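You operate a simulated robot arm through the tools that you are given. There is no shell and no other tool. Be economical: measure what you need, move in short steps, check, and stop when the job is done.

You run a simulated two-armed robot. Do the job below in one go: nothing can be reset, and whatever is moved stays where it is left.

Task
Get all three cones running at 100C.
Fine: wait till all three lamps are green.

It is judged by the outcome, as a careful person would: the job done as asked, and still so three seconds after it is handed in. It fails if anything else is knocked over, pushed out of place, dropped, spilled or broken.

Robot
Two 7-joint arms with two-finger parallel grippers on one trunk, on a base that drives. Base frame: it is fixed to the floor where the robot stands at the start and does not move with it; the origin is under the middle of the robot, x ahead of it, y to its left, z up; the surface under the hand at the start is at about z = 0.809. Readings come in m, rad, newtons and seconds.
The left shoulder is at the start at [0.057, 0.182, 1.164], the right one opposite. With the tool pointing down near the work surface each hand reaches from about 0.24 to 0.72 m from the robot's upright axis, wherever it stands, measured 20 degrees to its own side. Places, roughly: left black switch [0.5, 0.2, 1]; left control box [0.5, 0.1, 0.9]; middle black switch [0.5, -0.2, 1]; middle control box [0.5, -0.3, 0.9]; right black switch [0.5, -0.6, 1]; right control box [0.5, -0.7, 0.9]. Payload 3.91 kg a hand.
Tool frame (each hand has its own): the origin (TCP) lies between the finger pads and is the grasp point; the fingertips stand 0.03 m ahead of it; z points along the fingers, y is the line along which they close. The gripper opens to 0.11 m. The fingers are 0.02 m wide and 0.01 m thick; the gripper's body (0.048 by 0.112 m) begins 0.055 m behind the TCP.
Orientation is that of the tool frame in the base frame, as [roll, pitch, yaw] about the fixed x, y, z axes, in that order (R = Rz(yaw) Ry(pitch) Rx(roll)). With the fingers straight down and closing along the base's y, the tool's x points along the base's -x, its y along +y and its z along -z.

Tools
- The arms move only by the tool play_rows. It takes "left_commands", "right_commands" or both (then of equal length, played together; a hand with none holds still); each is a list that holds one entry, the list of rows, each a list of 7 numbers: the turn, a rotation vector about the tool's x, y, z in units of 5 degrees (1.0 is 5 degrees), then the shift along the tool's x, y, z in units of 25 mm (1.0 is 25 mm), then the gripper command, from -1 (shut) to 1 (fully open), values between in proportion. In form: [[[ax, ay, az, x, y, z, jaw], ...]]. A call has 1 to 12 rows; each row shifts and turns the commanded pose from where the row before left it, along the tool's axes as they then stand. A call with a number of a shift or a turn outside -1 to 1 is refused whole. Rows are played at 5 a second. More than 0.05 m and 0.15 rad between two rows, or a gripper value outside its range, and nothing of the call is played. Where a pose cannot be reached the arm comes as near as it can. A force on the tool above 40 N (or 10 N above the force at the start of the call, whichever is more), or a blocked arm, ends the call early, and 0.2 s more pass. Each finger travels about 0.072 m/s and halts on what it meets, pressing with about 23 N; the grip force reading is that of the motor and also rises with nothing between the fingers. The clock runs only during rows and for 0.2 s after the last one: add rows that do not move to give the fingers time. It gives the time, the measured TCP pose, the force on the tool (base axes), the opening and the grip force at its end, in the units of the frame above (readings bear some noise), with the torque about the TCP (base axes, N m) and any sound that the robot's microphone picked up.
- Cameras (640 x 400 px; columns grow to the right, rows downward): "scene" is now at [0.1853, -0.038, 1.3705]; the picture's right is [-0.41, -0.91, 0.00], its down [-0.42, 0.19, -0.89] and it looks along [0.81, -0.37, -0.46] (base axes); focal length 214 px, centre (320, 200). "left" rides on the left gripper at [0.072, -0.017, -0.103] in its tool frame; the picture's right is [0.23, 0.97, 0.00], its down [-0.76, 0.18, -0.62] and it looks along [-0.61, 0.14, 0.78] (tool axes); focal length 222 px, centre (320, 200). "right" rides on the right gripper at [0.072, 0.017, -0.103] in its tool frame; the picture's right is [-0.23, 0.97, 0.00], its down [-0.76, -0.18, -0.62] and it looks along [-0.61, -0.14, 0.78] (tool axes); focal length 222 px, centre (320, 200). There is no depth. A picture from a camera that has moved, and an enlarged one, comes with that camera's place and axes in the base frame and with its lens.
- camera(camera): a new picture of that camera. The clock stands still meanwhile.
- move_column(by): slides the trunk up (or, below 0, down) by that many m; the arms and the scene camera ride with it, the base frame stays. It gives what a move gives, with no picture.
- drive_base(legs): drives the robot by 1 to 6 legs, each [ahead, left, turn to the left] in m, m and rad, along the robot's own axes; the way and the turn of a leg run together, so that a leg with both is an arc; at most 1.5 m and 3.142 rad a leg. The arms and the cameras ride along, it lands a little off, and it stops where it bumps. It gives what a move gives.
- turn_head(pan, tilt): turns the head with the scene camera to pan (to the left, within 1.396 rad either way) and tilt (down, from -0.506 to 1.204), counted from straight ahead of the robot. It gives what a move gives.
- enlarge(camera, box): a new picture of the part [left, top, right, bottom] of that camera's present view, enlarged. The clock stands still meanwhile.
- close_job(): hands the job in; it is judged then, once.

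Go step by step. Nothing tells you exact positions but the pictures and the camera data: compare them with the known pose of the tool, close in by small moves and look again before you grip or let go. The budget is 120 turns and 88 pictures, counting those below and the enlarged ones. Unless the task says otherwise, let go and move clear before handing in, and close with one line.

The tools are called after "Call:" as name(argument=value, ...) on one line, values as JSON. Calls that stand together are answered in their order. play_rows: Moves the arms, as the interface text tells. Its arguments: {"type":"object","properties":{"left_commands":{"type":"array","items":{"type":"array","items":{"type":"array","items":{"type":"number"}}}},"right_commands":{"type":"array","items":{"type":"array","items":{"type":"array","items":{"type":"number"}}}}},"required":[]} The other tools are called the same way: move_column (by) slides the trunk up or down; drive_base (legs) drives the base; turn_head (pan, tilt) turns the head that bears the scene camera; camera (camera) takes a picture; enlarge (camera, box) takes an enlarged picture of a part of a camera's view; close_job () hands the job in.

At the start:

```text
clock: 0.0
left_tool_pos: [0.3671, -0.015, 1.3227]
left_orientation: [-3.14, -0.002, -3.138]
left_wrist_force: [-0.4, -0.1, 0.0]
left_moment: [0.01, 0.0, 0.02]
left_finger_gap: 0.1101
left_grip_force: 0.1
right_tool_pos: [0.3807, -0.3924, 1.2281]
right_orientation: [-3.141, 0.0, 3.141]
right_wrist_force: [-0.1, 0.6, 0.7]
right_moment: [0.04, -0.02, 0.04]
right_finger_gap: 0.1101
right_grip_force: 0.1
trunk travel left (down, up): [-0.425, 0.089]
robot x, y, heading: [0.0001, 0.0006, 0.006]
head pan, tilt: [-0.421, 0.511]
```

scene: 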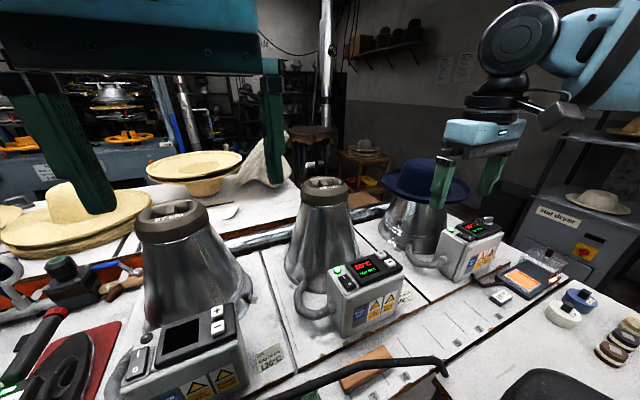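
right: 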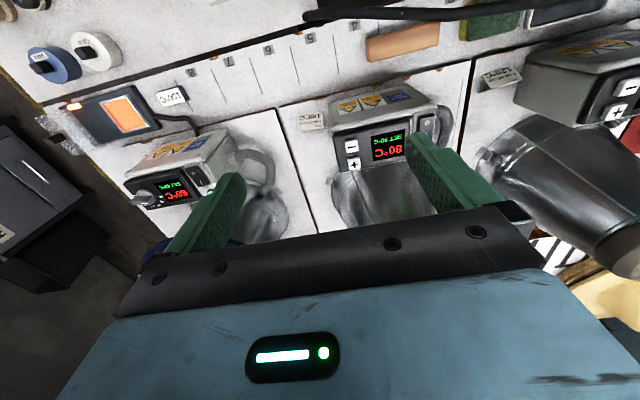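
left: 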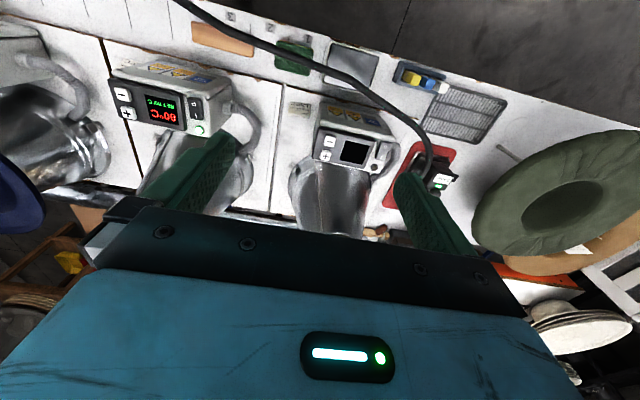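

I see three cones with control boxes. The left display is off, the middle shows about 80C, and the right shows about 60C and has a dial instead of buttons. I'll take closer pictures first.

Call:
enlarge(camera="scene", box=[100, 280, 300, 400])

Call:
enlarge(camera="scene", box=[290, 230, 430, 340])

Call:
enlarge(camera="scene", box=[400, 200, 570, 310])

Call:
enlarge(camera="right", box=[100, 60, 480, 240])

Call:
enlarge(camera="left", box=[100, 50, 460, 200])

```text
3.20 times, centred on (200, 340) of scene
camera zoom: at [0.1853, -0.038, 1.3705], right [-0.41, -0.91, 0.0], down [-0.42, 0.19, -0.89], along [0.81, -0.37, -0.46], focal length 686 px, centre (704, -248)
```

zoom: 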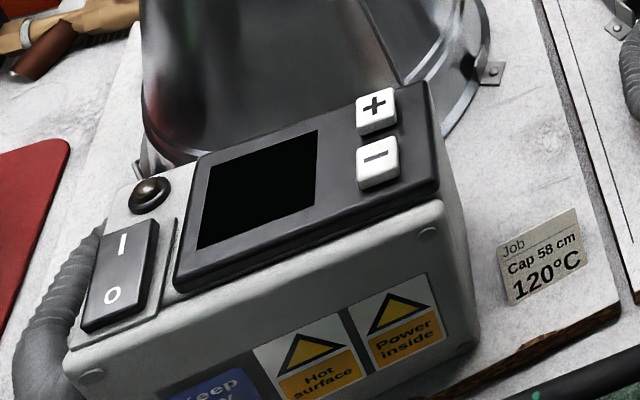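

```text
3.64 times, centred on (360, 285) of scene
camera zoom: at [0.1853, -0.038, 1.3705], right [-0.41, -0.91, 0.0], down [-0.42, 0.19, -0.89], along [0.81, -0.37, -0.46], focal length 780 px, centre (174, -109)
```

zoom: 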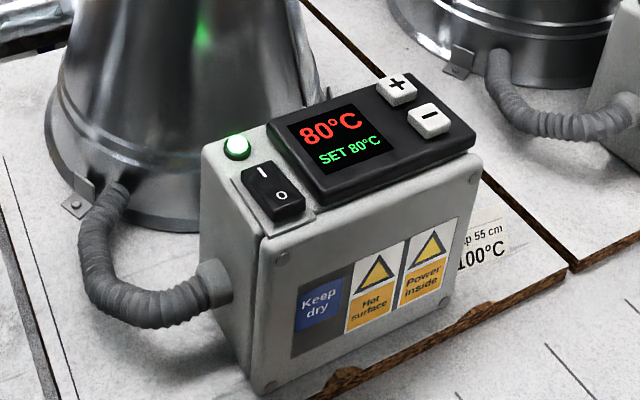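

```text
3.64 times, centred on (485, 255) of scene
camera zoom: at [0.1853, -0.038, 1.3705], right [-0.41, -0.91, 0.0], down [-0.42, 0.19, -0.89], along [0.81, -0.37, -0.46], focal length 780 px, centre (-280, 0)
```

zoom: 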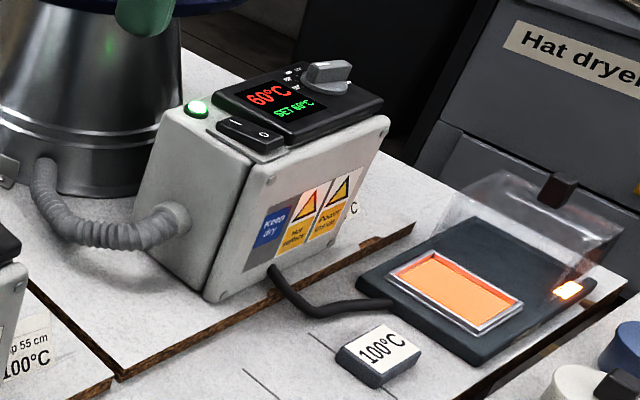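

```text
1.68 times, centred on (290, 150) of right
camera zoom: at [0.3089, -0.373, 1.3302], right [0.23, 0.97, 0.0], down [0.76, -0.18, 0.62], along [0.61, -0.14, -0.78], focal length 374 px, centre (370, 284)
```

zoom: 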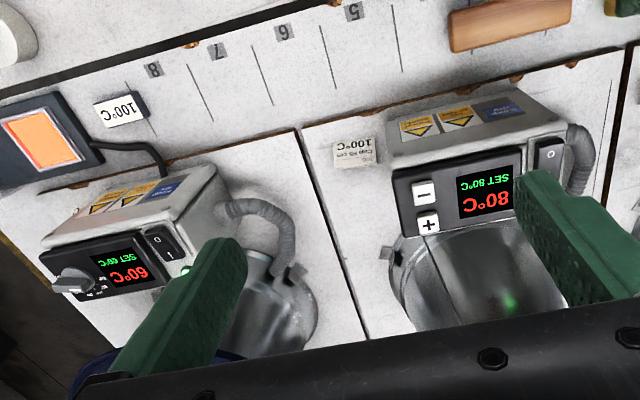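

```text
1.78 times, centred on (280, 125) of left
camera zoom: at [0.2941, -0.0325, 1.4254], right [-0.23, 0.97, 0.0], down [0.76, 0.18, 0.62], along [0.61, 0.14, -0.78], focal length 395 px, centre (391, 333)
```

zoom: 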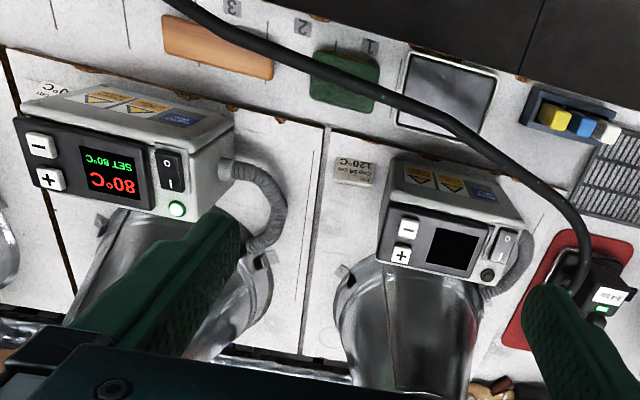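

I place the left switch near [0.475, 0.15, 0.98] and the middle switch near [0.472, -0.235, 0.986]. The left box is off. I'll shut the left hand and bring it above the left switch.

Call:
play_rows(left_commands=[[[0, 0, 0, -0.6, 0.9, 0, -1], [0, 0, 0, -0.6, 0.9, 0, -1], [0, 0, 0, -0.6, 0.9, 0.9, -1], [0, 0, 0, -0.6, 0.9, 0.9, -1], [0, 0, 0, -0.6, 0.9, 0.9, -1], [0, 0, 0, -0.6, 0.9, 0.9, -1], [0, 0, 0, -0.6, 0.9, 0.9, -1], [0, 0, 0, 0, 0.3, 0.9, -1], [0, 0, 0, 0, 0, 0.9, -1], [0, 0, 0, 0, 0, 0.9, -1], [0, 0, 0, 0, 0, 0, -1]]])

Call:
camera(camera="left")

Call:
turn_head(pan=0.1, tilt=0.75)

Call:
camera(camera="scene")

```text
clock: 2.4
left_tool_pos: [0.4699, 0.148, 1.1422]
left_orientation: [-3.14, 0.0, -3.138]
left_wrist_force: [0.0, 0.4, -0.2]
left_moment: [-0.01, -0.04, 0.01]
left_finger_gap: 0.0
left_grip_force: 22.9
right_tool_pos: [0.3819, -0.3923, 1.2267]
right_orientation: [-3.141, 0.0, 3.142]
right_wrist_force: [0.0, -0.2, 0.5]
right_moment: [0.02, -0.02, -0.02]
right_finger_gap: 0.1099
right_grip_force: 0.0
trunk travel left (down, up): [-0.425, 0.089]
robot x, y, heading: [0.0007, -0.0012, -0.001]
head pan, tilt: [-0.421, 0.511]
```

```text
79 pictures are left
camera left: at [0.3984, 0.1313, 1.2449], right [-0.23, 0.97, 0.0], down [0.76, 0.18, 0.62], along [0.61, 0.14, -0.78], focal length 222 px, centre (320, 200)
```

left: 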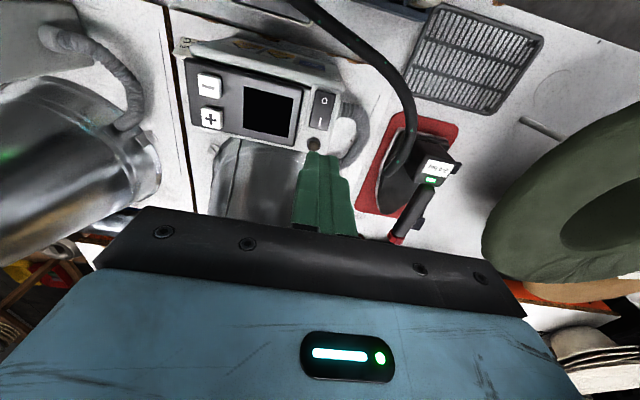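

```text
clock: 3.4
left_tool_pos: [0.4704, 0.1485, 1.142]
left_orientation: [-3.14, -0.002, -3.14]
left_wrist_force: [-0.4, -0.2, 0.1]
left_moment: [0.0, -0.02, 0.0]
left_finger_gap: 0.0003
left_grip_force: 23.5
right_tool_pos: [0.3812, -0.3904, 1.2284]
right_orientation: [-3.141, 0.001, 3.142]
right_wrist_force: [-0.8, -0.6, 0.0]
right_moment: [0.01, 0.02, 0.01]
right_finger_gap: 0.1103
right_grip_force: 0.1
trunk travel left (down, up): [-0.425, 0.089]
robot x, y, heading: [0.003, -0.0011, 0.001]
head pan, tilt: [0.099, 0.75]
```

```text
78 pictures are left
camera scene: at [0.1845, 0.008, 1.3465], right [0.1, -1.0, 0.0], down [-0.68, -0.07, -0.73], along [0.73, 0.07, -0.68], focal length 214 px, centre (320, 200)
```

scene: 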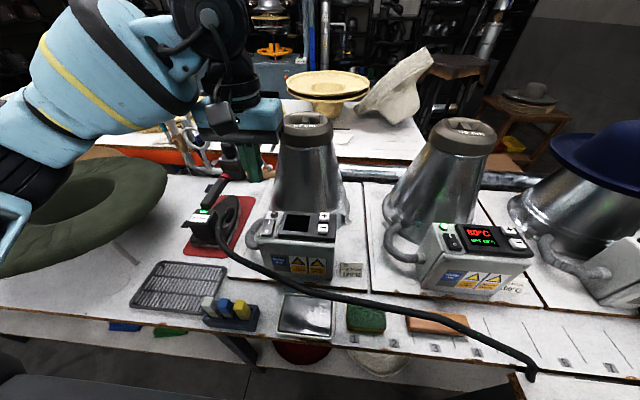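

The left hand is above the switch, slightly to the robot's side of its I end. I'll zoom from both cameras to refine the position.

Call:
enlarge(camera="scene", box=[240, 190, 350, 280])

Call:
enlarge(camera="left", box=[170, 30, 370, 170])

```text
4.44 times, centred on (295, 235) of scene
camera zoom: at [0.1845, 0.008, 1.3465], right [0.1, -1.0, 0.0], down [-0.68, -0.07, -0.73], along [0.73, 0.07, -0.68], focal length 953 px, centre (431, 44)
```

zoom: 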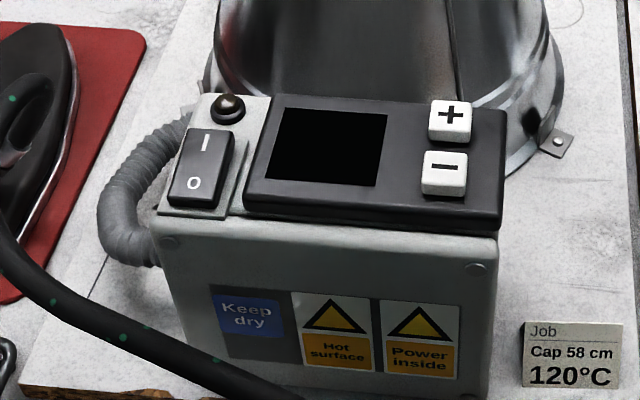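

```text
2.86 times, centred on (270, 100) of left
camera zoom: at [0.3987, 0.1315, 1.245], right [-0.23, 0.97, 0.0], down [0.76, 0.18, 0.62], along [0.61, 0.14, -0.78], focal length 635 px, centre (463, 486)
```

zoom: 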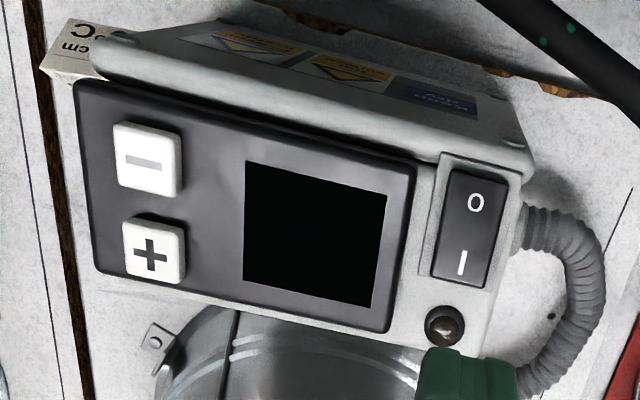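

The left switch's I end is at about [0.488, 0.151, 0.987], with + at [0.509, 0.031, 0.998] and − at [0.473, 0.030, 1.0]. I'll come down on the I end.

Call:
play_rows(left_commands=[[[0, 0, 0, -0.76, 0.1, 0.6, -1], [0, 0, 0, 0, 0, 0.9, -1], [0, 0, 0, 0, 0, 0.9, -1], [0, 0, 0, 0, 0, 0.9, -1], [0, 0, 0, 0, 0, 0.7, -1], [0, 0, 0, 0, 0, 0.3, -1], [0, 0, 0, 0, 0, 0.2, -1], [0, 0, 0, 0, 0, 0, -1]]])

Call:
camera(camera="left")

```text
clock: 5.2
left_tool_pos: [0.491, 0.1513, 1.0302]
left_orientation: [-3.139, -0.002, -3.138]
left_wrist_force: [0.3, -0.3, 0.2]
left_moment: [-0.01, 0.01, -0.02]
left_finger_gap: 0.0
left_grip_force: 22.7
right_tool_pos: [0.381, -0.3912, 1.2281]
right_orientation: [-3.141, -0.001, -3.141]
right_wrist_force: [0.1, 0.0, 0.2]
right_moment: [-0.04, 0.01, -0.02]
right_finger_gap: 0.1101
right_grip_force: 0.1
trunk travel left (down, up): [-0.425, 0.089]
robot x, y, heading: [0.001, -0.0011, 0.001]
head pan, tilt: [0.099, 0.75]
```

```text
75 pictures are left
camera left: at [0.4169, 0.1351, 1.133], right [-0.23, 0.97, 0.0], down [0.76, 0.18, 0.62], along [0.61, 0.14, -0.78], focal length 222 px, centre (320, 200)
```

left: 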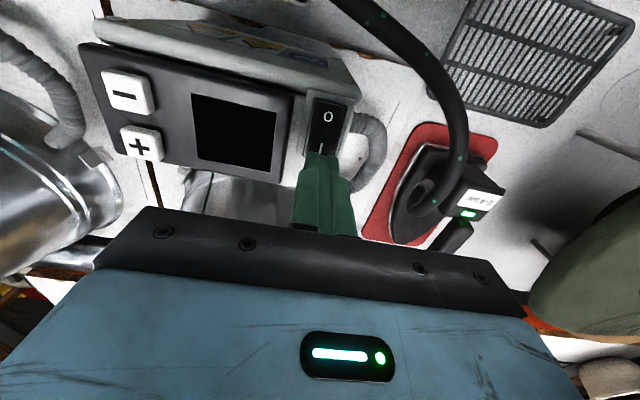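

The tip is just above the I mark. I'll press down in small steps and come back up.

Call:
play_rows(left_commands=[[[0, 0, 0, 0, 0, 0.2, -1], [0, 0, 0, 0, 0, 0.2, -1], [0, 0, 0, 0, 0, 0.15, -1], [0, 0, 0, 0, 0, 0.15, -1], [0, 0, 0, 0, 0, 0.1, -1], [0, 0, 0, 0, 0, 0, -1]]])

Call:
camera(camera="left")

```text
clock: 6.5
left_tool_pos: [0.4902, 0.1524, 1.0121]
left_orientation: [-3.137, 0.004, -3.137]
left_wrist_force: [4.4, 3.9, 17.6]
left_moment: [0.1, 0.0, -0.17]
left_finger_gap: 0.0003
left_grip_force: 23.4
right_tool_pos: [0.3808, -0.3912, 1.2277]
right_orientation: [-3.141, 0.002, 3.139]
right_wrist_force: [-0.1, -0.1, 0.5]
right_moment: [0.03, -0.02, -0.01]
right_finger_gap: 0.1099
right_grip_force: 0.1
trunk travel left (down, up): [-0.425, 0.089]
robot x, y, heading: [0.0016, -0.0021, 0.0]
head pan, tilt: [0.099, 0.75]
```

```text
74 pictures are left
camera left: at [0.4174, 0.1354, 1.1142], right [-0.23, 0.97, 0.0], down [0.76, 0.18, 0.63], along [0.61, 0.14, -0.78], focal length 222 px, centre (320, 200)
```

left: 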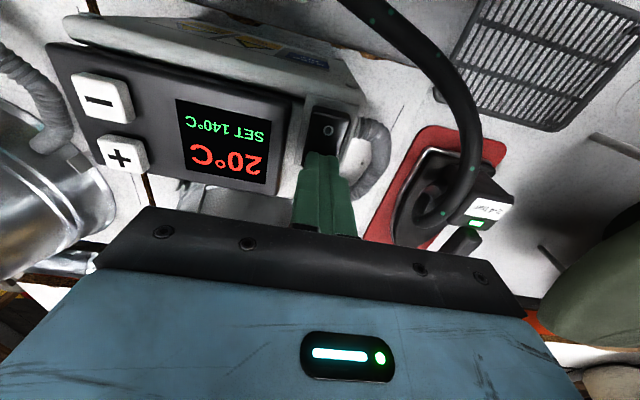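

The left unit is on, reading 20°C with a set point of 140°C, so it needs the − button. I'll lift and move over −.

Call:
play_rows(left_commands=[[[0, 0, 0, 0, 0, -1, -1], [0, 0, 0, 0, 0, -1, -1], [0, 0, 0, 0.4, -1, 0, -1], [0, 0, 0, 0.4, -1, 0, -1], [0, 0, 0, 0, -1, 0, -1], [0, 0, 0, 0, -1, 0, -1], [0, 0, 0, 0, -0.9, 0, -1], [0, 0, 0, 0, 0, 0.7, -1], [0, 0, 0, 0, 0, 0, -1]]])

Call:
camera(camera="left")

Call:
enlarge(camera="scene", box=[240, 190, 350, 280])

```text
clock: 8.6
left_tool_pos: [0.4704, 0.0293, 1.0413]
left_orientation: [-3.14, 0.003, -3.139]
left_wrist_force: [0.4, 0.6, -0.1]
left_moment: [0.0, 0.02, 0.0]
left_finger_gap: 0.0
left_grip_force: 22.8
right_tool_pos: [0.381, -0.3918, 1.2271]
right_orientation: [-3.141, 0.001, -3.141]
right_wrist_force: [0.2, -0.2, 0.4]
right_moment: [-0.04, 0.03, -0.01]
right_finger_gap: 0.11
right_grip_force: 0.0
trunk travel left (down, up): [-0.425, 0.089]
robot x, y, heading: [-0.0002, -0.0037, 0.0]
head pan, tilt: [0.099, 0.75]
```

```text
73 pictures are left
camera left: at [0.3972, 0.0122, 1.1436], right [-0.23, 0.97, 0.0], down [0.76, 0.18, 0.62], along [0.61, 0.14, -0.78], focal length 222 px, centre (320, 200)
```

left: 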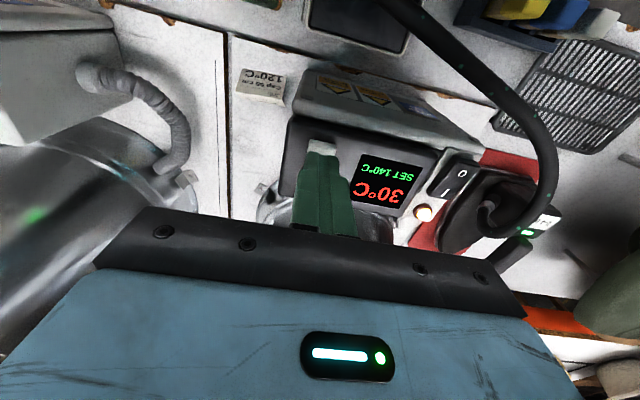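

```text
4.44 times, centred on (295, 235) of scene
camera zoom: at [0.1844, 0.0079, 1.3465], right [0.1, -1.0, 0.0], down [-0.68, -0.07, -0.73], along [0.73, 0.07, -0.68], focal length 953 px, centre (431, 44)
```

zoom: 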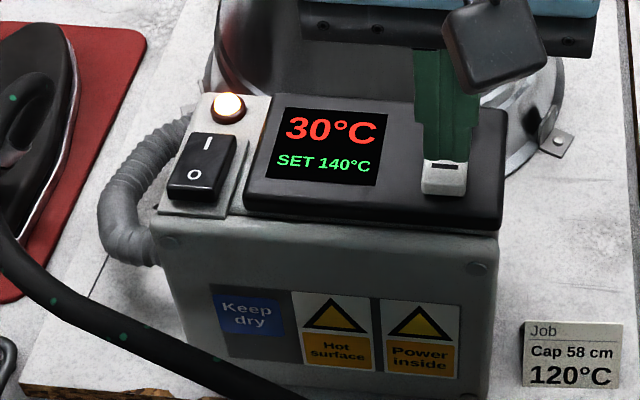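

The tip is above −, and the lamp is amber while it heats. I'll make one trial press and check the step size.

Call:
play_rows(left_commands=[[[0, 0, 0, 0.1, 0, 0.3, -1], [0, 0, 0, 0, 0, 0.2, -1], [0, 0, 0, 0, 0, 0.1, -1], [0, 0, 0, 0, 0, -0.5, -1], [0, 0, 0, 0, 0, 0, -1]]])

Call:
enlarge(camera="scene", box=[240, 190, 350, 280])

```text
clock: 9.8
left_tool_pos: [0.4672, 0.0301, 1.0393]
left_orientation: [-3.139, -0.002, -3.137]
left_wrist_force: [-1.2, 0.2, 0.1]
left_moment: [0.02, 0.02, 0.01]
left_finger_gap: 0.0002
left_grip_force: 23.1
right_tool_pos: [0.3814, -0.3906, 1.2279]
right_orientation: [3.141, -0.001, 3.141]
right_wrist_force: [-0.1, -0.3, -0.8]
right_moment: [0.03, 0.0, 0.01]
right_finger_gap: 0.1101
right_grip_force: 0.0
trunk travel left (down, up): [-0.425, 0.089]
robot x, y, heading: [-0.0002, 0.0011, -0.001]
head pan, tilt: [0.099, 0.75]
```

```text
4.44 times, centred on (295, 235) of scene
camera zoom: at [0.1847, 0.0082, 1.3465], right [0.1, -1.0, 0.0], down [-0.68, -0.07, -0.73], along [0.73, 0.07, -0.68], focal length 953 px, centre (431, 44)
```

zoom: 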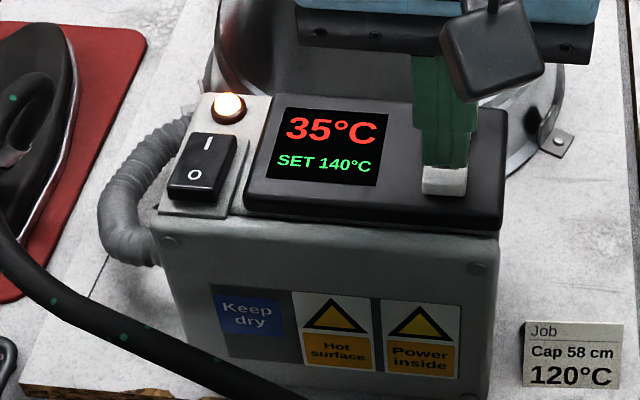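

No change yet, so the press was too shallow. I'll go down in fine steps and read the force.

Call:
play_rows(left_commands=[[[0, 0, 0, 0, 0, 0.5, -1], [0, 0, 0, 0, 0, 0.2, -1], [0, 0, 0, 0, 0, 0.1, -1]]])

Call:
enlarge(camera="scene", box=[240, 190, 350, 280])

```text
clock: 10.6
left_tool_pos: [0.4669, 0.0295, 1.02]
left_orientation: [-3.139, 0.001, -3.138]
left_wrist_force: [0.0, 0.7, 1.4]
left_moment: [0.03, -0.01, -0.01]
left_finger_gap: 0.0
left_grip_force: 22.9
right_tool_pos: [0.3806, -0.3915, 1.2275]
right_orientation: [3.142, 0.0, 3.14]
right_wrist_force: [-0.4, 0.2, -0.6]
right_moment: [0.02, -0.01, 0.0]
right_finger_gap: 0.1097
right_grip_force: 0.0
trunk travel left (down, up): [-0.425, 0.089]
robot x, y, heading: [-0.0002, -0.0046, 0.003]
head pan, tilt: [0.099, 0.75]
heard: click
```

```text
4.44 times, centred on (295, 235) of scene
camera zoom: at [0.1844, 0.0083, 1.3466], right [0.1, -1.0, 0.0], down [-0.68, -0.07, -0.73], along [0.73, 0.07, -0.68], focal length 953 px, centre (431, 44)
```

zoom: 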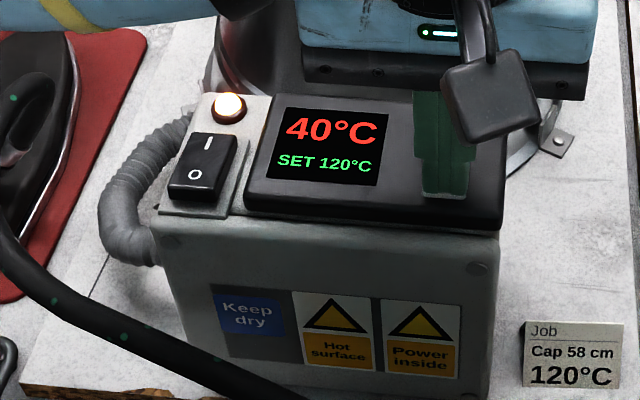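

One press clicked and the set point dropped to 120, so each step is 20. One more press should reach 100.

Call:
play_rows(left_commands=[[[0, 0, 0, 0, 0, -0.7, -1], [0, 0, 0, 0, 0, 0, -1], [0, 0, 0, 0, 0, 0.5, -1], [0, 0, 0, 0, 0, 0.22, -1], [0, 0, 0, 0, 0, -0.8, -1], [0, 0, 0, 0, 0, 0, -1]]])

Call:
enlarge(camera="scene", box=[240, 190, 350, 280])

```text
clock: 11.9
left_tool_pos: [0.4657, 0.0296, 1.0396]
left_orientation: [3.142, 0.001, -3.138]
left_wrist_force: [0.2, 0.3, -0.4]
left_moment: [-0.01, -0.03, 0.01]
left_finger_gap: 0.0
left_grip_force: 23.0
right_tool_pos: [0.3808, -0.3901, 1.227]
right_orientation: [3.14, 0.001, 3.141]
right_wrist_force: [-0.8, -0.5, -0.7]
right_moment: [0.01, -0.03, -0.02]
right_finger_gap: 0.1101
right_grip_force: 0.0
trunk travel left (down, up): [-0.425, 0.089]
robot x, y, heading: [0.003, 0.0001, -0.003]
head pan, tilt: [0.099, 0.75]
```

```text
4.44 times, centred on (295, 235) of scene
camera zoom: at [0.1847, 0.0082, 1.3465], right [0.1, -1.0, 0.0], down [-0.68, -0.07, -0.73], along [0.73, 0.07, -0.68], focal length 953 px, centre (431, 44)
```

zoom: 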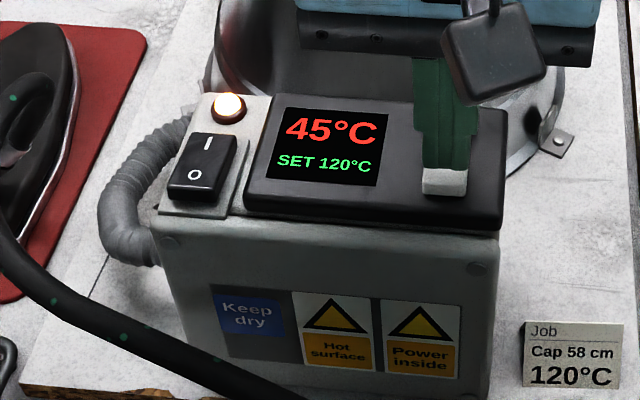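

No click that time because the arm lags behind. I'll press again with a hold.

Call:
play_rows(left_commands=[[[0, 0, 0, 0, 0, 0.5, -1], [0, 0, 0, 0, 0, 0.3, -1], [0, 0, 0, 0, 0, 0, -1]]])

Call:
enlarge(camera="scene", box=[240, 190, 350, 280])

```text
clock: 12.8
left_tool_pos: [0.4676, 0.0287, 1.0194]
left_orientation: [-3.138, -0.002, -3.138]
left_wrist_force: [0.5, 1.0, 1.0]
left_moment: [0.06, -0.03, 0.0]
left_finger_gap: 0.0001
left_grip_force: 23.4
right_tool_pos: [0.3805, -0.3918, 1.228]
right_orientation: [3.14, -0.002, -3.141]
right_wrist_force: [0.6, -0.6, 0.8]
right_moment: [0.0, 0.01, -0.02]
right_finger_gap: 0.11
right_grip_force: 0.1
trunk travel left (down, up): [-0.425, 0.089]
robot x, y, heading: [-0.0009, 0.0002, -0.005]
head pan, tilt: [0.099, 0.75]
heard: click
```

```text
4.44 times, centred on (295, 235) of scene
camera zoom: at [0.1845, 0.0082, 1.3465], right [0.1, -1.0, 0.0], down [-0.68, -0.07, -0.73], along [0.73, 0.07, -0.68], focal length 953 px, centre (431, 44)
```

zoom: 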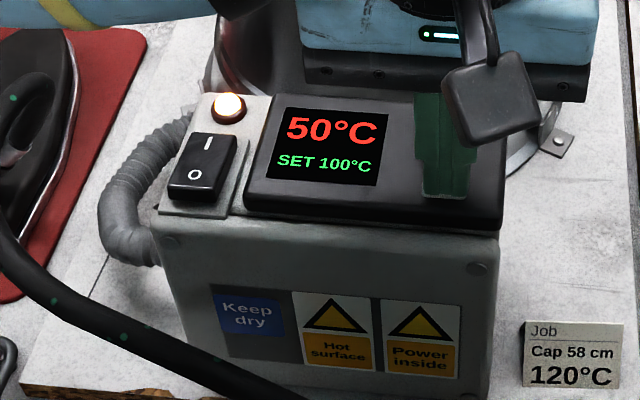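

The left set point is 100. Now I'll lift the left hand clear and bring the shut right hand over the middle +, near [0.515, -0.368].

Call:
play_rows(left_commands=[[[0, 0, 0, 0, 0, -1, -1], [0, 0, 0, 0, 0, -1, -1], [0, 0, 0, 0, 0, -1, -1], [0, 0, 0, 0.5, 0.5, -1, -1], [0, 0, 0, 0.5, 0.5, -1, -1], [0, 0, 0, 0.5, 0.5, -1, -1], [0, 0, 0, 0.5, 0.5, -1, -1], [0, 0, 0, 0, 0, -1, -1]]], right_commands=[[[0, 0, 0, -0.7, 0, 0, -1], [0, 0, 0, -0.7, 0, 0, -1], [0, 0, 0, -0.7, 0.3, 0.5, -1], [0, 0, 0, -0.7, 0.3, 0.9, -1], [0, 0, 0, -0.7, 0.3, 0.9, -1], [0, 0, 0, -0.7, 0, 0.9, -1], [0, 0, 0, -0.6, 0, 0.9, -1], [0, 0, 0, 0, 0, 0.9, -1]]])

Call:
turn_head(pan=-0.5, tilt=0.7)

Call:
camera(camera="scene")

Call:
camera(camera="right")

```text
clock: 14.6
left_tool_pos: [0.4165, 0.0779, 1.2204]
left_orientation: [-3.142, -0.002, -3.139]
left_wrist_force: [0.2, -0.1, -0.2]
left_moment: [-0.01, -0.02, -0.02]
left_finger_gap: 0.0001
left_grip_force: 23.4
right_tool_pos: [0.502, -0.3697, 1.1027]
right_orientation: [-3.141, 0.004, 3.14]
right_wrist_force: [-0.1, -0.1, 0.4]
right_moment: [0.02, 0.0, 0.0]
right_finger_gap: 0.0
right_grip_force: 23.4
trunk travel left (down, up): [-0.425, 0.089]
robot x, y, heading: [0.0002, 0.0003, -0.006]
head pan, tilt: [0.099, 0.75]
```

```text
clock: 15.6
left_tool_pos: [0.4173, 0.0788, 1.2199]
left_orientation: [-3.141, -0.002, -3.138]
left_wrist_force: [-0.1, -0.5, -0.7]
left_moment: [0.02, -0.02, -0.04]
left_finger_gap: 0.0001
left_grip_force: 23.2
right_tool_pos: [0.5019, -0.3697, 1.1024]
right_orientation: [3.14, 0.001, 3.141]
right_wrist_force: [0.2, 0.0, 0.3]
right_moment: [-0.03, -0.02, -0.03]
right_finger_gap: 0.0001
right_grip_force: 22.8
trunk travel left (down, up): [-0.425, 0.089]
robot x, y, heading: [-0.0007, 0.0003, 0.001]
head pan, tilt: [-0.499, 0.7]
```

```text
67 pictures are left
camera scene: at [0.1767, -0.0407, 1.3507], right [-0.48, -0.88, 0.0], down [-0.57, 0.31, -0.76], along [0.67, -0.37, -0.64], focal length 214 px, centre (320, 200)
```

scene: 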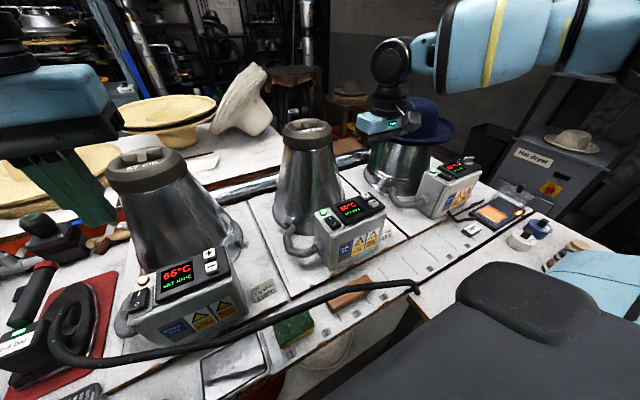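

```text
66 pictures are left
camera right: at [0.4298, -0.3509, 1.2054], right [0.23, 0.97, 0.0], down [0.76, -0.18, 0.62], along [0.61, -0.14, -0.78], focal length 222 px, centre (320, 200)
```

right: 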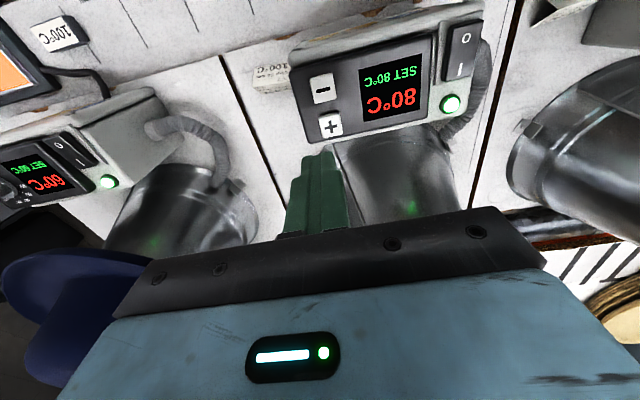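

The middle + is at about [0.509, -0.360]. I'll shift over it, come down to just above, and check.

Call:
play_rows(right_commands=[[[0, 0, 0, -0.4, 0.35, 0.5, -1], [0, 0, 0, 0, 0, 0.9, -1], [0, 0, 0, 0, 0, 0.9, -1], [0, 0, 0, 0, 0, 0.2, -1], [0, 0, 0, 0, 0, 0, -1]]])

Call:
enlarge(camera="scene", box=[300, 150, 440, 280])

Call:
camera(camera="right")

```text
clock: 16.8
left_tool_pos: [0.4177, 0.0776, 1.2208]
left_orientation: [-3.139, 0.0, -3.138]
left_wrist_force: [0.1, 0.0, 0.6]
left_moment: [0.01, 0.03, 0.01]
left_finger_gap: 0.0
left_grip_force: 23.4
right_tool_pos: [0.5118, -0.3594, 1.0404]
right_orientation: [-3.14, 0.001, 3.142]
right_wrist_force: [-0.9, 0.2, -0.5]
right_moment: [0.01, 0.03, 0.01]
right_finger_gap: 0.0
right_grip_force: 22.6
trunk travel left (down, up): [-0.425, 0.089]
robot x, y, heading: [0.0016, -0.0018, -0.006]
head pan, tilt: [-0.499, 0.7]
```

```text
3.08 times, centred on (370, 215) of scene
camera zoom: at [0.1766, -0.0408, 1.3508], right [-0.48, -0.88, 0.0], down [-0.57, 0.31, -0.76], along [0.67, -0.37, -0.64], focal length 660 px, centre (166, 154)
```

zoom: 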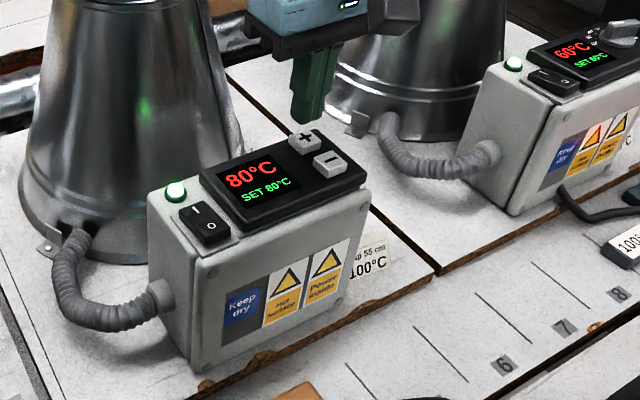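

```text
64 pictures are left
camera right: at [0.44, -0.3404, 1.1433], right [0.23, 0.97, 0.0], down [0.76, -0.18, 0.62], along [0.61, -0.14, -0.78], focal length 222 px, centre (320, 200)
```

right: 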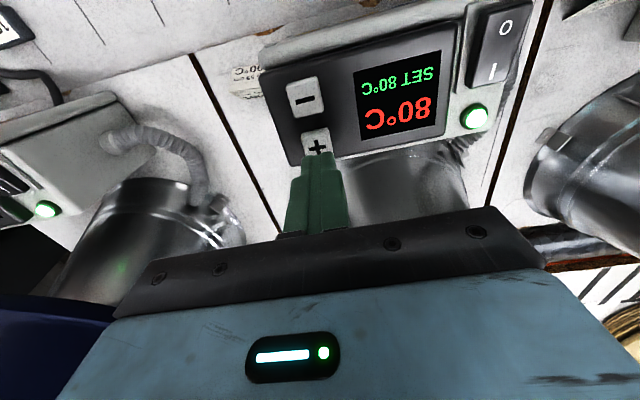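

The tip is slightly beyond the + centre. I'll shift 5 mm toward the robot and press with a hold.

Call:
play_rows(right_commands=[[[0, 0, 0, 0.2, 0.05, 0.3, -1], [0, 0, 0, 0, 0, 0.3, -1], [0, 0, 0, 0, 0, 0.2, -1], [0, 0, 0, 0, 0, 0, -1]]])

Call:
enlarge(camera="scene", box=[300, 150, 440, 280])

```text
clock: 17.8
left_tool_pos: [0.4176, 0.0789, 1.2192]
left_orientation: [-3.138, -0.002, -3.137]
left_wrist_force: [-0.3, 1.2, -0.6]
left_moment: [0.0, -0.01, -0.02]
left_finger_gap: 0.0001
left_grip_force: 22.6
right_tool_pos: [0.5059, -0.3586, 1.0202]
right_orientation: [3.141, 0.001, -3.141]
right_wrist_force: [-0.3, 0.7, 1.6]
right_moment: [0.01, -0.03, -0.01]
right_finger_gap: 0.0
right_grip_force: 22.8
trunk travel left (down, up): [-0.425, 0.089]
robot x, y, heading: [-0.0013, -0.0008, 0.0]
head pan, tilt: [-0.499, 0.7]
```

```text
3.08 times, centred on (370, 215) of scene
camera zoom: at [0.1767, -0.0406, 1.3508], right [-0.48, -0.88, 0.0], down [-0.57, 0.31, -0.76], along [0.67, -0.37, -0.64], focal length 660 px, centre (166, 154)
```

zoom: 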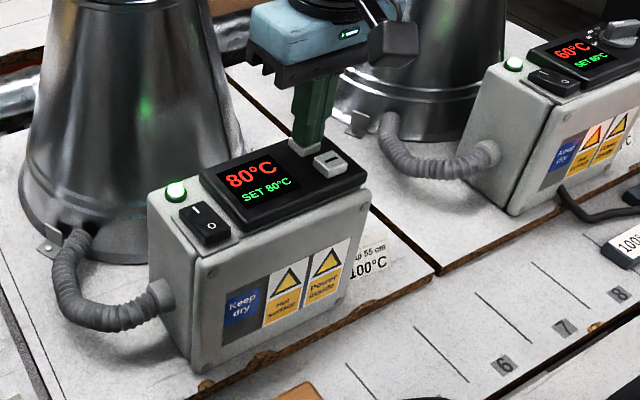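

The tip is touching but hasn't clicked. I'll go a little deeper.

Call:
play_rows(right_commands=[[[0, 0, 0, 0, 0, 0.08, -1], [0, 0, 0, 0, 0, 0.08, -1], [0, 0, 0, 0, 0, 0, -1]]])

Call:
enlarge(camera="scene", box=[300, 150, 440, 280])

```text
clock: 18.6
left_tool_pos: [0.417, 0.0793, 1.2204]
left_orientation: [-3.139, 0.001, -3.138]
left_wrist_force: [0.2, 0.0, -0.4]
left_moment: [0.03, -0.02, -0.03]
left_finger_gap: 0.0
left_grip_force: 23.4
right_tool_pos: [0.5051, -0.3584, 1.0169]
right_orientation: [3.14, 0.0, -3.141]
right_wrist_force: [0.8, -2.7, 6.8]
right_moment: [-0.05, -0.01, -0.01]
right_finger_gap: 0.0002
right_grip_force: 22.7
trunk travel left (down, up): [-0.425, 0.089]
robot x, y, heading: [0.002, -0.0042, 0.004]
head pan, tilt: [-0.499, 0.7]
heard: click
```

```text
3.08 times, centred on (370, 215) of scene
camera zoom: at [0.1762, -0.0407, 1.3509], right [-0.48, -0.88, 0.0], down [-0.57, 0.31, -0.77], along [0.67, -0.37, -0.64], focal length 660 px, centre (166, 154)
```

zoom: 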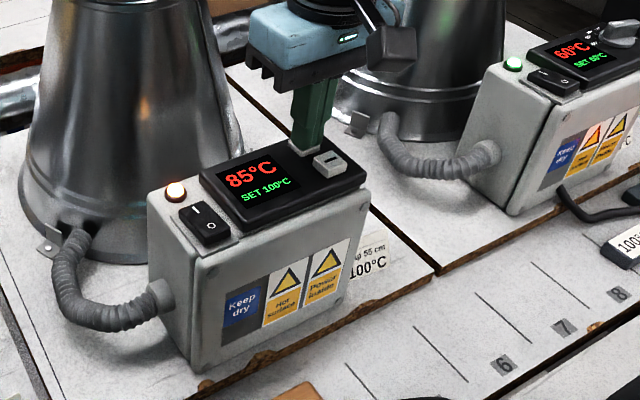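

The middle set point is now 100. I'll lift the right hand, then look to the right for the third box and for anything in the way of driving.

Call:
play_rows(right_commands=[[[0, 0, 0, 0, 0, -1, -1], [0, 0, 0, 0, 0, -1, -1], [0, 0, 0, 0, 0, -1, -1], [0, 0, 0, 0.5, 0, -1, -1], [0, 0, 0, 0.9, 0, -1, -1], [0, 0, 0, 0.9, 0, -1, -1], [0, 0, 0, 0.9, 0, -1, -1], [0, 0, 0, 0.9, 0, -1, -1], [0, 0, 0, 0, 0, 0, -1]]])

Call:
turn_head(pan=-1.2, tilt=0.8)

Call:
camera(camera="scene")

Call:
camera(camera="right")

```text
clock: 20.6
left_tool_pos: [0.4181, 0.0778, 1.2189]
left_orientation: [-3.138, -0.003, -3.14]
left_wrist_force: [0.0, -0.1, 0.4]
left_moment: [0.01, 0.01, -0.01]
left_finger_gap: 0.0001
left_grip_force: 23.0
right_tool_pos: [0.4022, -0.3572, 1.2157]
right_orientation: [-3.141, 0.0, -3.141]
right_wrist_force: [-0.1, 0.2, -0.5]
right_moment: [0.0, 0.02, 0.0]
right_finger_gap: 0.0001
right_grip_force: 22.9
trunk travel left (down, up): [-0.425, 0.089]
robot x, y, heading: [-0.0023, 0.0007, 0.0]
head pan, tilt: [-0.499, 0.7]
```

```text
clock: 21.6
left_tool_pos: [0.4169, 0.0781, 1.2198]
left_orientation: [-3.14, -0.002, -3.138]
left_wrist_force: [0.4, 0.0, -0.4]
left_moment: [-0.04, -0.01, -0.03]
left_finger_gap: 0.0
left_grip_force: 23.0
right_tool_pos: [0.4034, -0.3576, 1.2159]
right_orientation: [3.141, 0.0, 3.141]
right_wrist_force: [-1.0, -0.3, -0.6]
right_moment: [0.03, -0.01, -0.04]
right_finger_gap: 0.0
right_grip_force: 23.1
trunk travel left (down, up): [-0.425, 0.089]
robot x, y, heading: [0.0005, -0.0017, -0.001]
head pan, tilt: [-1.201, 0.799]
```

```text
61 pictures are left
camera scene: at [0.1314, -0.0753, 1.3425], right [-0.93, -0.36, 0.0], down [-0.26, 0.67, -0.7], along [0.25, -0.65, -0.72], focal length 214 px, centre (320, 200)
```

scene: 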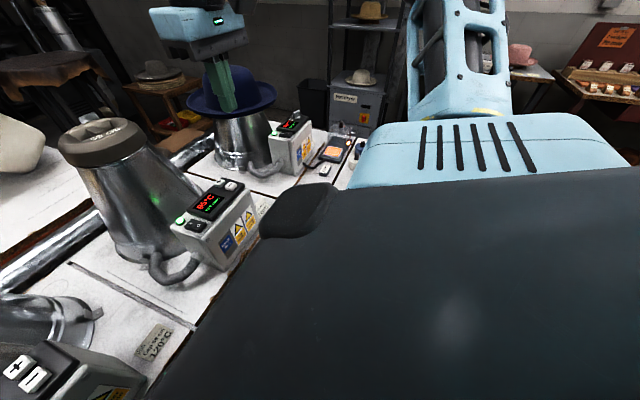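

```text
60 pictures are left
camera right: at [0.3308, -0.3395, 1.318], right [0.23, 0.97, 0.0], down [0.76, -0.18, 0.62], along [0.61, -0.14, -0.78], focal length 222 px, centre (320, 200)
```

right: 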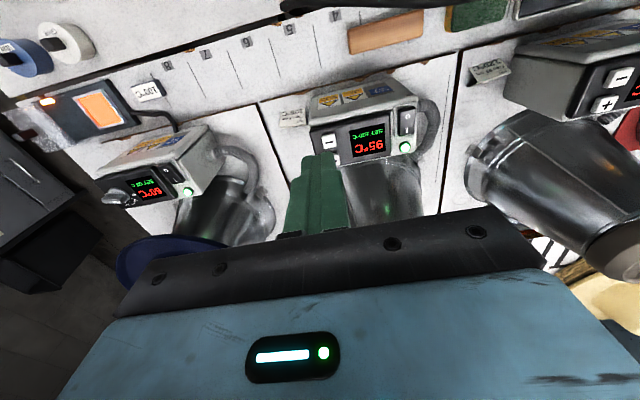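

The path looks clear; the dark shape is my own body. I'll drive 0.35 m to the right, parallel to the bench.

Call:
drive_base(legs=[[0, -0.35, 0]])

Call:
turn_head(pan=-0.5, tilt=0.7)

Call:
camera(camera="scene")

Call:
camera(camera="right")

```text
clock: 23.5
left_tool_pos: [0.4166, -0.0256, 1.2199]
left_orientation: [-3.14, -0.003, 3.139]
left_wrist_force: [0.2, 0.5, 0.3]
left_moment: [-0.02, -0.02, 0.01]
left_finger_gap: 0.0002
left_grip_force: 23.3
right_tool_pos: [0.4024, -0.4619, 1.2153]
right_orientation: [3.139, 0.002, 3.14]
right_wrist_force: [-0.3, -0.4, -0.1]
right_moment: [-0.02, 0.04, -0.04]
right_finger_gap: 0.0
right_grip_force: 22.7
trunk travel left (down, up): [-0.425, 0.089]
robot x, y, heading: [-0.0009, -0.1017, -0.005]
head pan, tilt: [-1.201, 0.799]
stopped in leg 1: the robot was blocked; the commanded pose is now the measured one
```

```text
clock: 24.6
left_tool_pos: [0.4165, -0.0254, 1.2209]
left_orientation: [-3.14, -0.003, 3.14]
left_wrist_force: [0.4, 0.0, 0.0]
left_moment: [-0.01, -0.02, 0.0]
left_finger_gap: 0.0001
left_grip_force: 23.1
right_tool_pos: [0.401, -0.4616, 1.2151]
right_orientation: [3.139, 0.0, 3.139]
right_wrist_force: [-0.5, -0.2, 0.8]
right_moment: [-0.02, 0.0, 0.01]
right_finger_gap: 0.0
right_grip_force: 23.6
trunk travel left (down, up): [-0.425, 0.089]
robot x, y, heading: [0.0004, -0.1027, -0.003]
head pan, tilt: [-0.499, 0.7]
```

```text
59 pictures are left
camera scene: at [0.1765, -0.1435, 1.3508], right [-0.48, -0.88, 0.0], down [-0.56, 0.31, -0.76], along [0.67, -0.37, -0.64], focal length 214 px, centre (320, 200)
```

scene: 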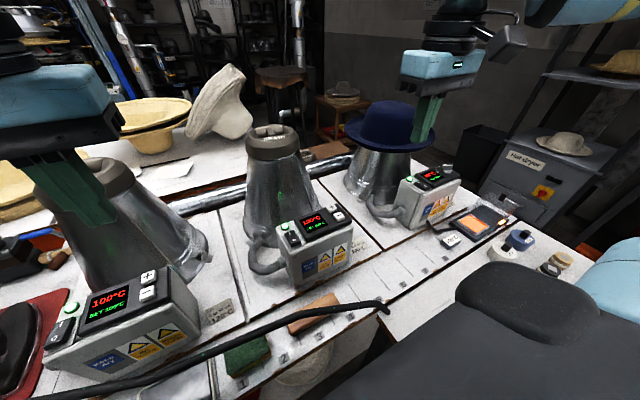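

```text
58 pictures are left
camera right: at [0.3301, -0.4432, 1.3175], right [0.23, 0.97, 0.0], down [0.76, -0.18, 0.62], along [0.61, -0.14, -0.78], focal length 222 px, centre (320, 200)
```

right: 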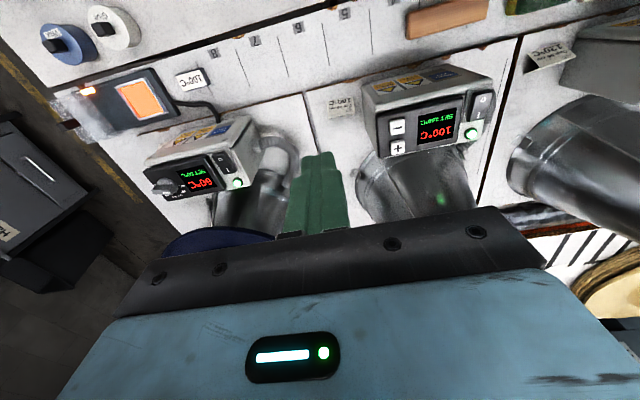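

The base stopped after 0.10 m, apparently against the side bench. The left and middle lamps are green at 100°C. I'll move the right hand toward the third box, look again, and check what is blocking me.

Call:
play_rows(right_commands=[[[0, 0, 0, 0, -0.9, 0, -1], [0, 0, 0, 0, -0.9, 0, -1], [0, 0, 0, 0, -0.9, 0, -1], [0, 0, 0, 0, -0.9, 0, -1], [0, 0, 0, 0, -0.9, 0, -1], [0, 0, 0, 0, -0.9, 0, -1], [0, 0, 0, 0, -0.9, 0, -1], [0, 0, 0, 0, -0.9, 0, -1], [0, 0, 0, 0, -0.9, 0, -1], [0, 0, 0, 0, 0, 0, -1]]])

Call:
camera(camera="right")

Call:
camera(camera="scene")

Call:
turn_head(pan=-1.39, tilt=1.0)

Call:
camera(camera="scene")

```text
clock: 26.8
left_tool_pos: [0.4167, -0.0257, 1.2199]
left_orientation: [-3.139, -0.001, 3.14]
left_wrist_force: [-0.1, 1.0, 0.8]
left_moment: [-0.01, 0.03, -0.03]
left_finger_gap: 0.0
left_grip_force: 23.3
right_tool_pos: [0.4018, -0.6636, 1.2139]
right_orientation: [3.14, -0.002, 3.139]
right_wrist_force: [0.6, -0.4, -0.4]
right_moment: [-0.03, 0.01, 0.03]
right_finger_gap: 0.0
right_grip_force: 22.7
trunk travel left (down, up): [-0.425, 0.089]
robot x, y, heading: [0.0028, -0.1011, -0.004]
head pan, tilt: [-0.499, 0.7]
```

```text
57 pictures are left
camera right: at [0.3297, -0.6456, 1.3168], right [0.23, 0.97, 0.0], down [0.76, -0.18, 0.62], along [0.61, -0.14, -0.78], focal length 222 px, centre (320, 200)
```

right: 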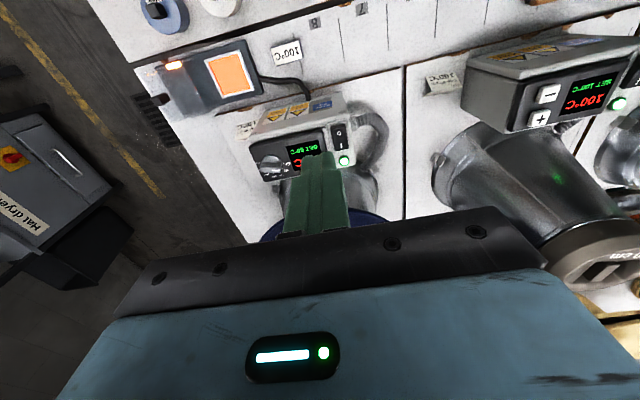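

```text
56 pictures are left
camera scene: at [0.1765, -0.1432, 1.3508], right [-0.48, -0.88, 0.0], down [-0.56, 0.31, -0.77], along [0.67, -0.37, -0.64], focal length 214 px, centre (320, 200)
```

scene: 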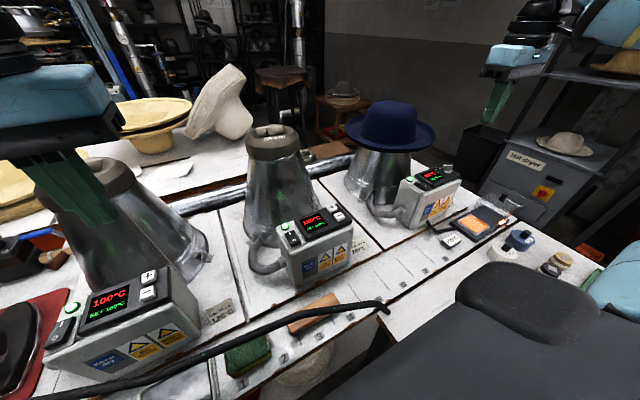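

```text
clock: 27.9
left_tool_pos: [0.4163, -0.0259, 1.2201]
left_orientation: [-3.141, -0.001, 3.14]
left_wrist_force: [-0.5, -0.7, -0.4]
left_moment: [-0.02, -0.04, -0.02]
left_finger_gap: 0.0
left_grip_force: 23.2
right_tool_pos: [0.4015, -0.6644, 1.2143]
right_orientation: [3.14, -0.001, 3.138]
right_wrist_force: [0.6, 0.3, 0.4]
right_moment: [-0.04, -0.01, -0.02]
right_finger_gap: 0.0002
right_grip_force: 22.7
trunk travel left (down, up): [-0.425, 0.089]
robot x, y, heading: [-0.0017, -0.1015, 0.002]
head pan, tilt: [-1.389, 1.0]
```

```text
55 pictures are left
camera scene: at [0.1146, -0.1713, 1.3274], right [-0.98, -0.18, 0.0], down [-0.15, 0.83, -0.54], along [0.1, -0.53, -0.84], focal length 214 px, centre (320, 200)
```

scene: 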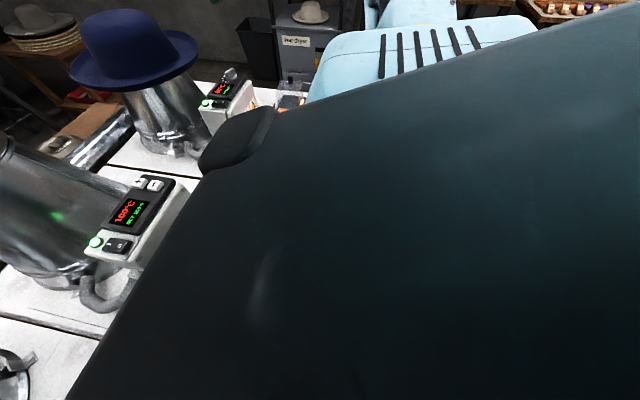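

I place the third box's dial near [0.486, -0.758, 1.0], with the hat brim just behind it. I'll zoom in on the dial.

Call:
enlarge(camera="right", box=[240, 110, 370, 200])

Call:
turn_head(pan=-0.75, tilt=0.45)

Call:
camera(camera="scene")

Call:
enlarge(camera="scene", box=[290, 180, 420, 280])

```text
4.44 times, centred on (305, 155) of right
camera zoom: at [0.3298, -0.6455, 1.3168], right [0.23, 0.97, 0.0], down [0.76, -0.18, 0.62], along [0.61, -0.14, -0.78], focal length 987 px, centre (387, 400)
```

zoom: 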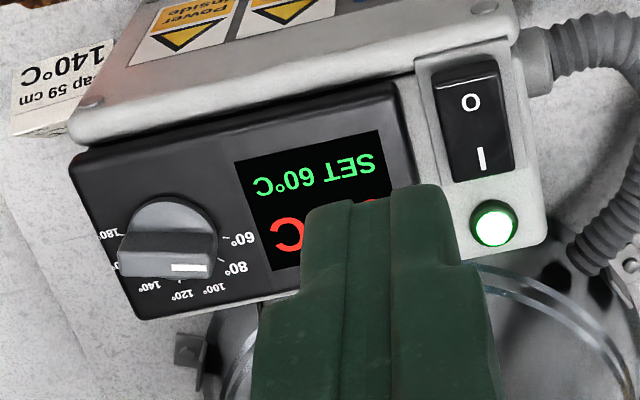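

```text
clock: 29.0
left_tool_pos: [0.4157, -0.025, 1.2201]
left_orientation: [-3.14, -0.002, 3.139]
left_wrist_force: [-0.2, 0.2, 0.6]
left_moment: [0.02, -0.01, -0.03]
left_finger_gap: 0.0
left_grip_force: 22.3
right_tool_pos: [0.4021, -0.663, 1.2137]
right_orientation: [3.139, 0.0, 3.138]
right_wrist_force: [-0.5, -0.4, -0.3]
right_moment: [-0.03, 0.0, 0.01]
right_finger_gap: 0.0
right_grip_force: 23.2
trunk travel left (down, up): [-0.425, 0.089]
robot x, y, heading: [-0.0024, -0.1039, -0.001]
head pan, tilt: [-0.75, 0.45]
```

```text
53 pictures are left
camera scene: at [0.1691, -0.1656, 1.3729], right [-0.68, -0.73, 0.0], down [-0.32, 0.3, -0.9], along [0.66, -0.62, -0.44], focal length 214 px, centre (320, 200)
```

scene: 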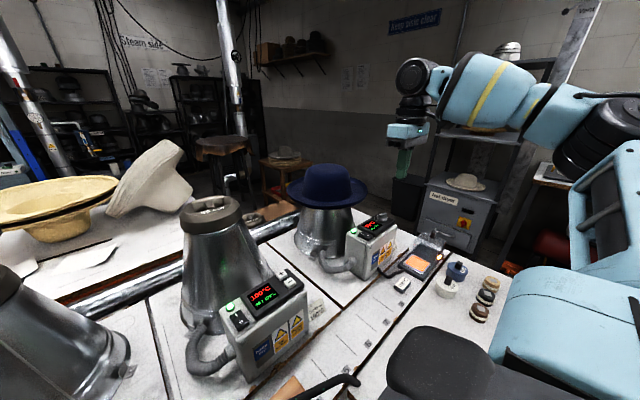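

```text
4.00 times, centred on (355, 230) of scene
camera zoom: at [0.1691, -0.1656, 1.3729], right [-0.68, -0.73, 0.0], down [-0.32, 0.3, -0.9], along [0.66, -0.62, -0.44], focal length 858 px, centre (180, 80)
```

zoom: 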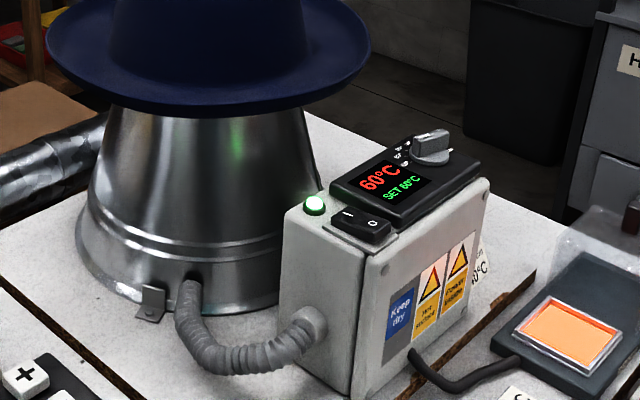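

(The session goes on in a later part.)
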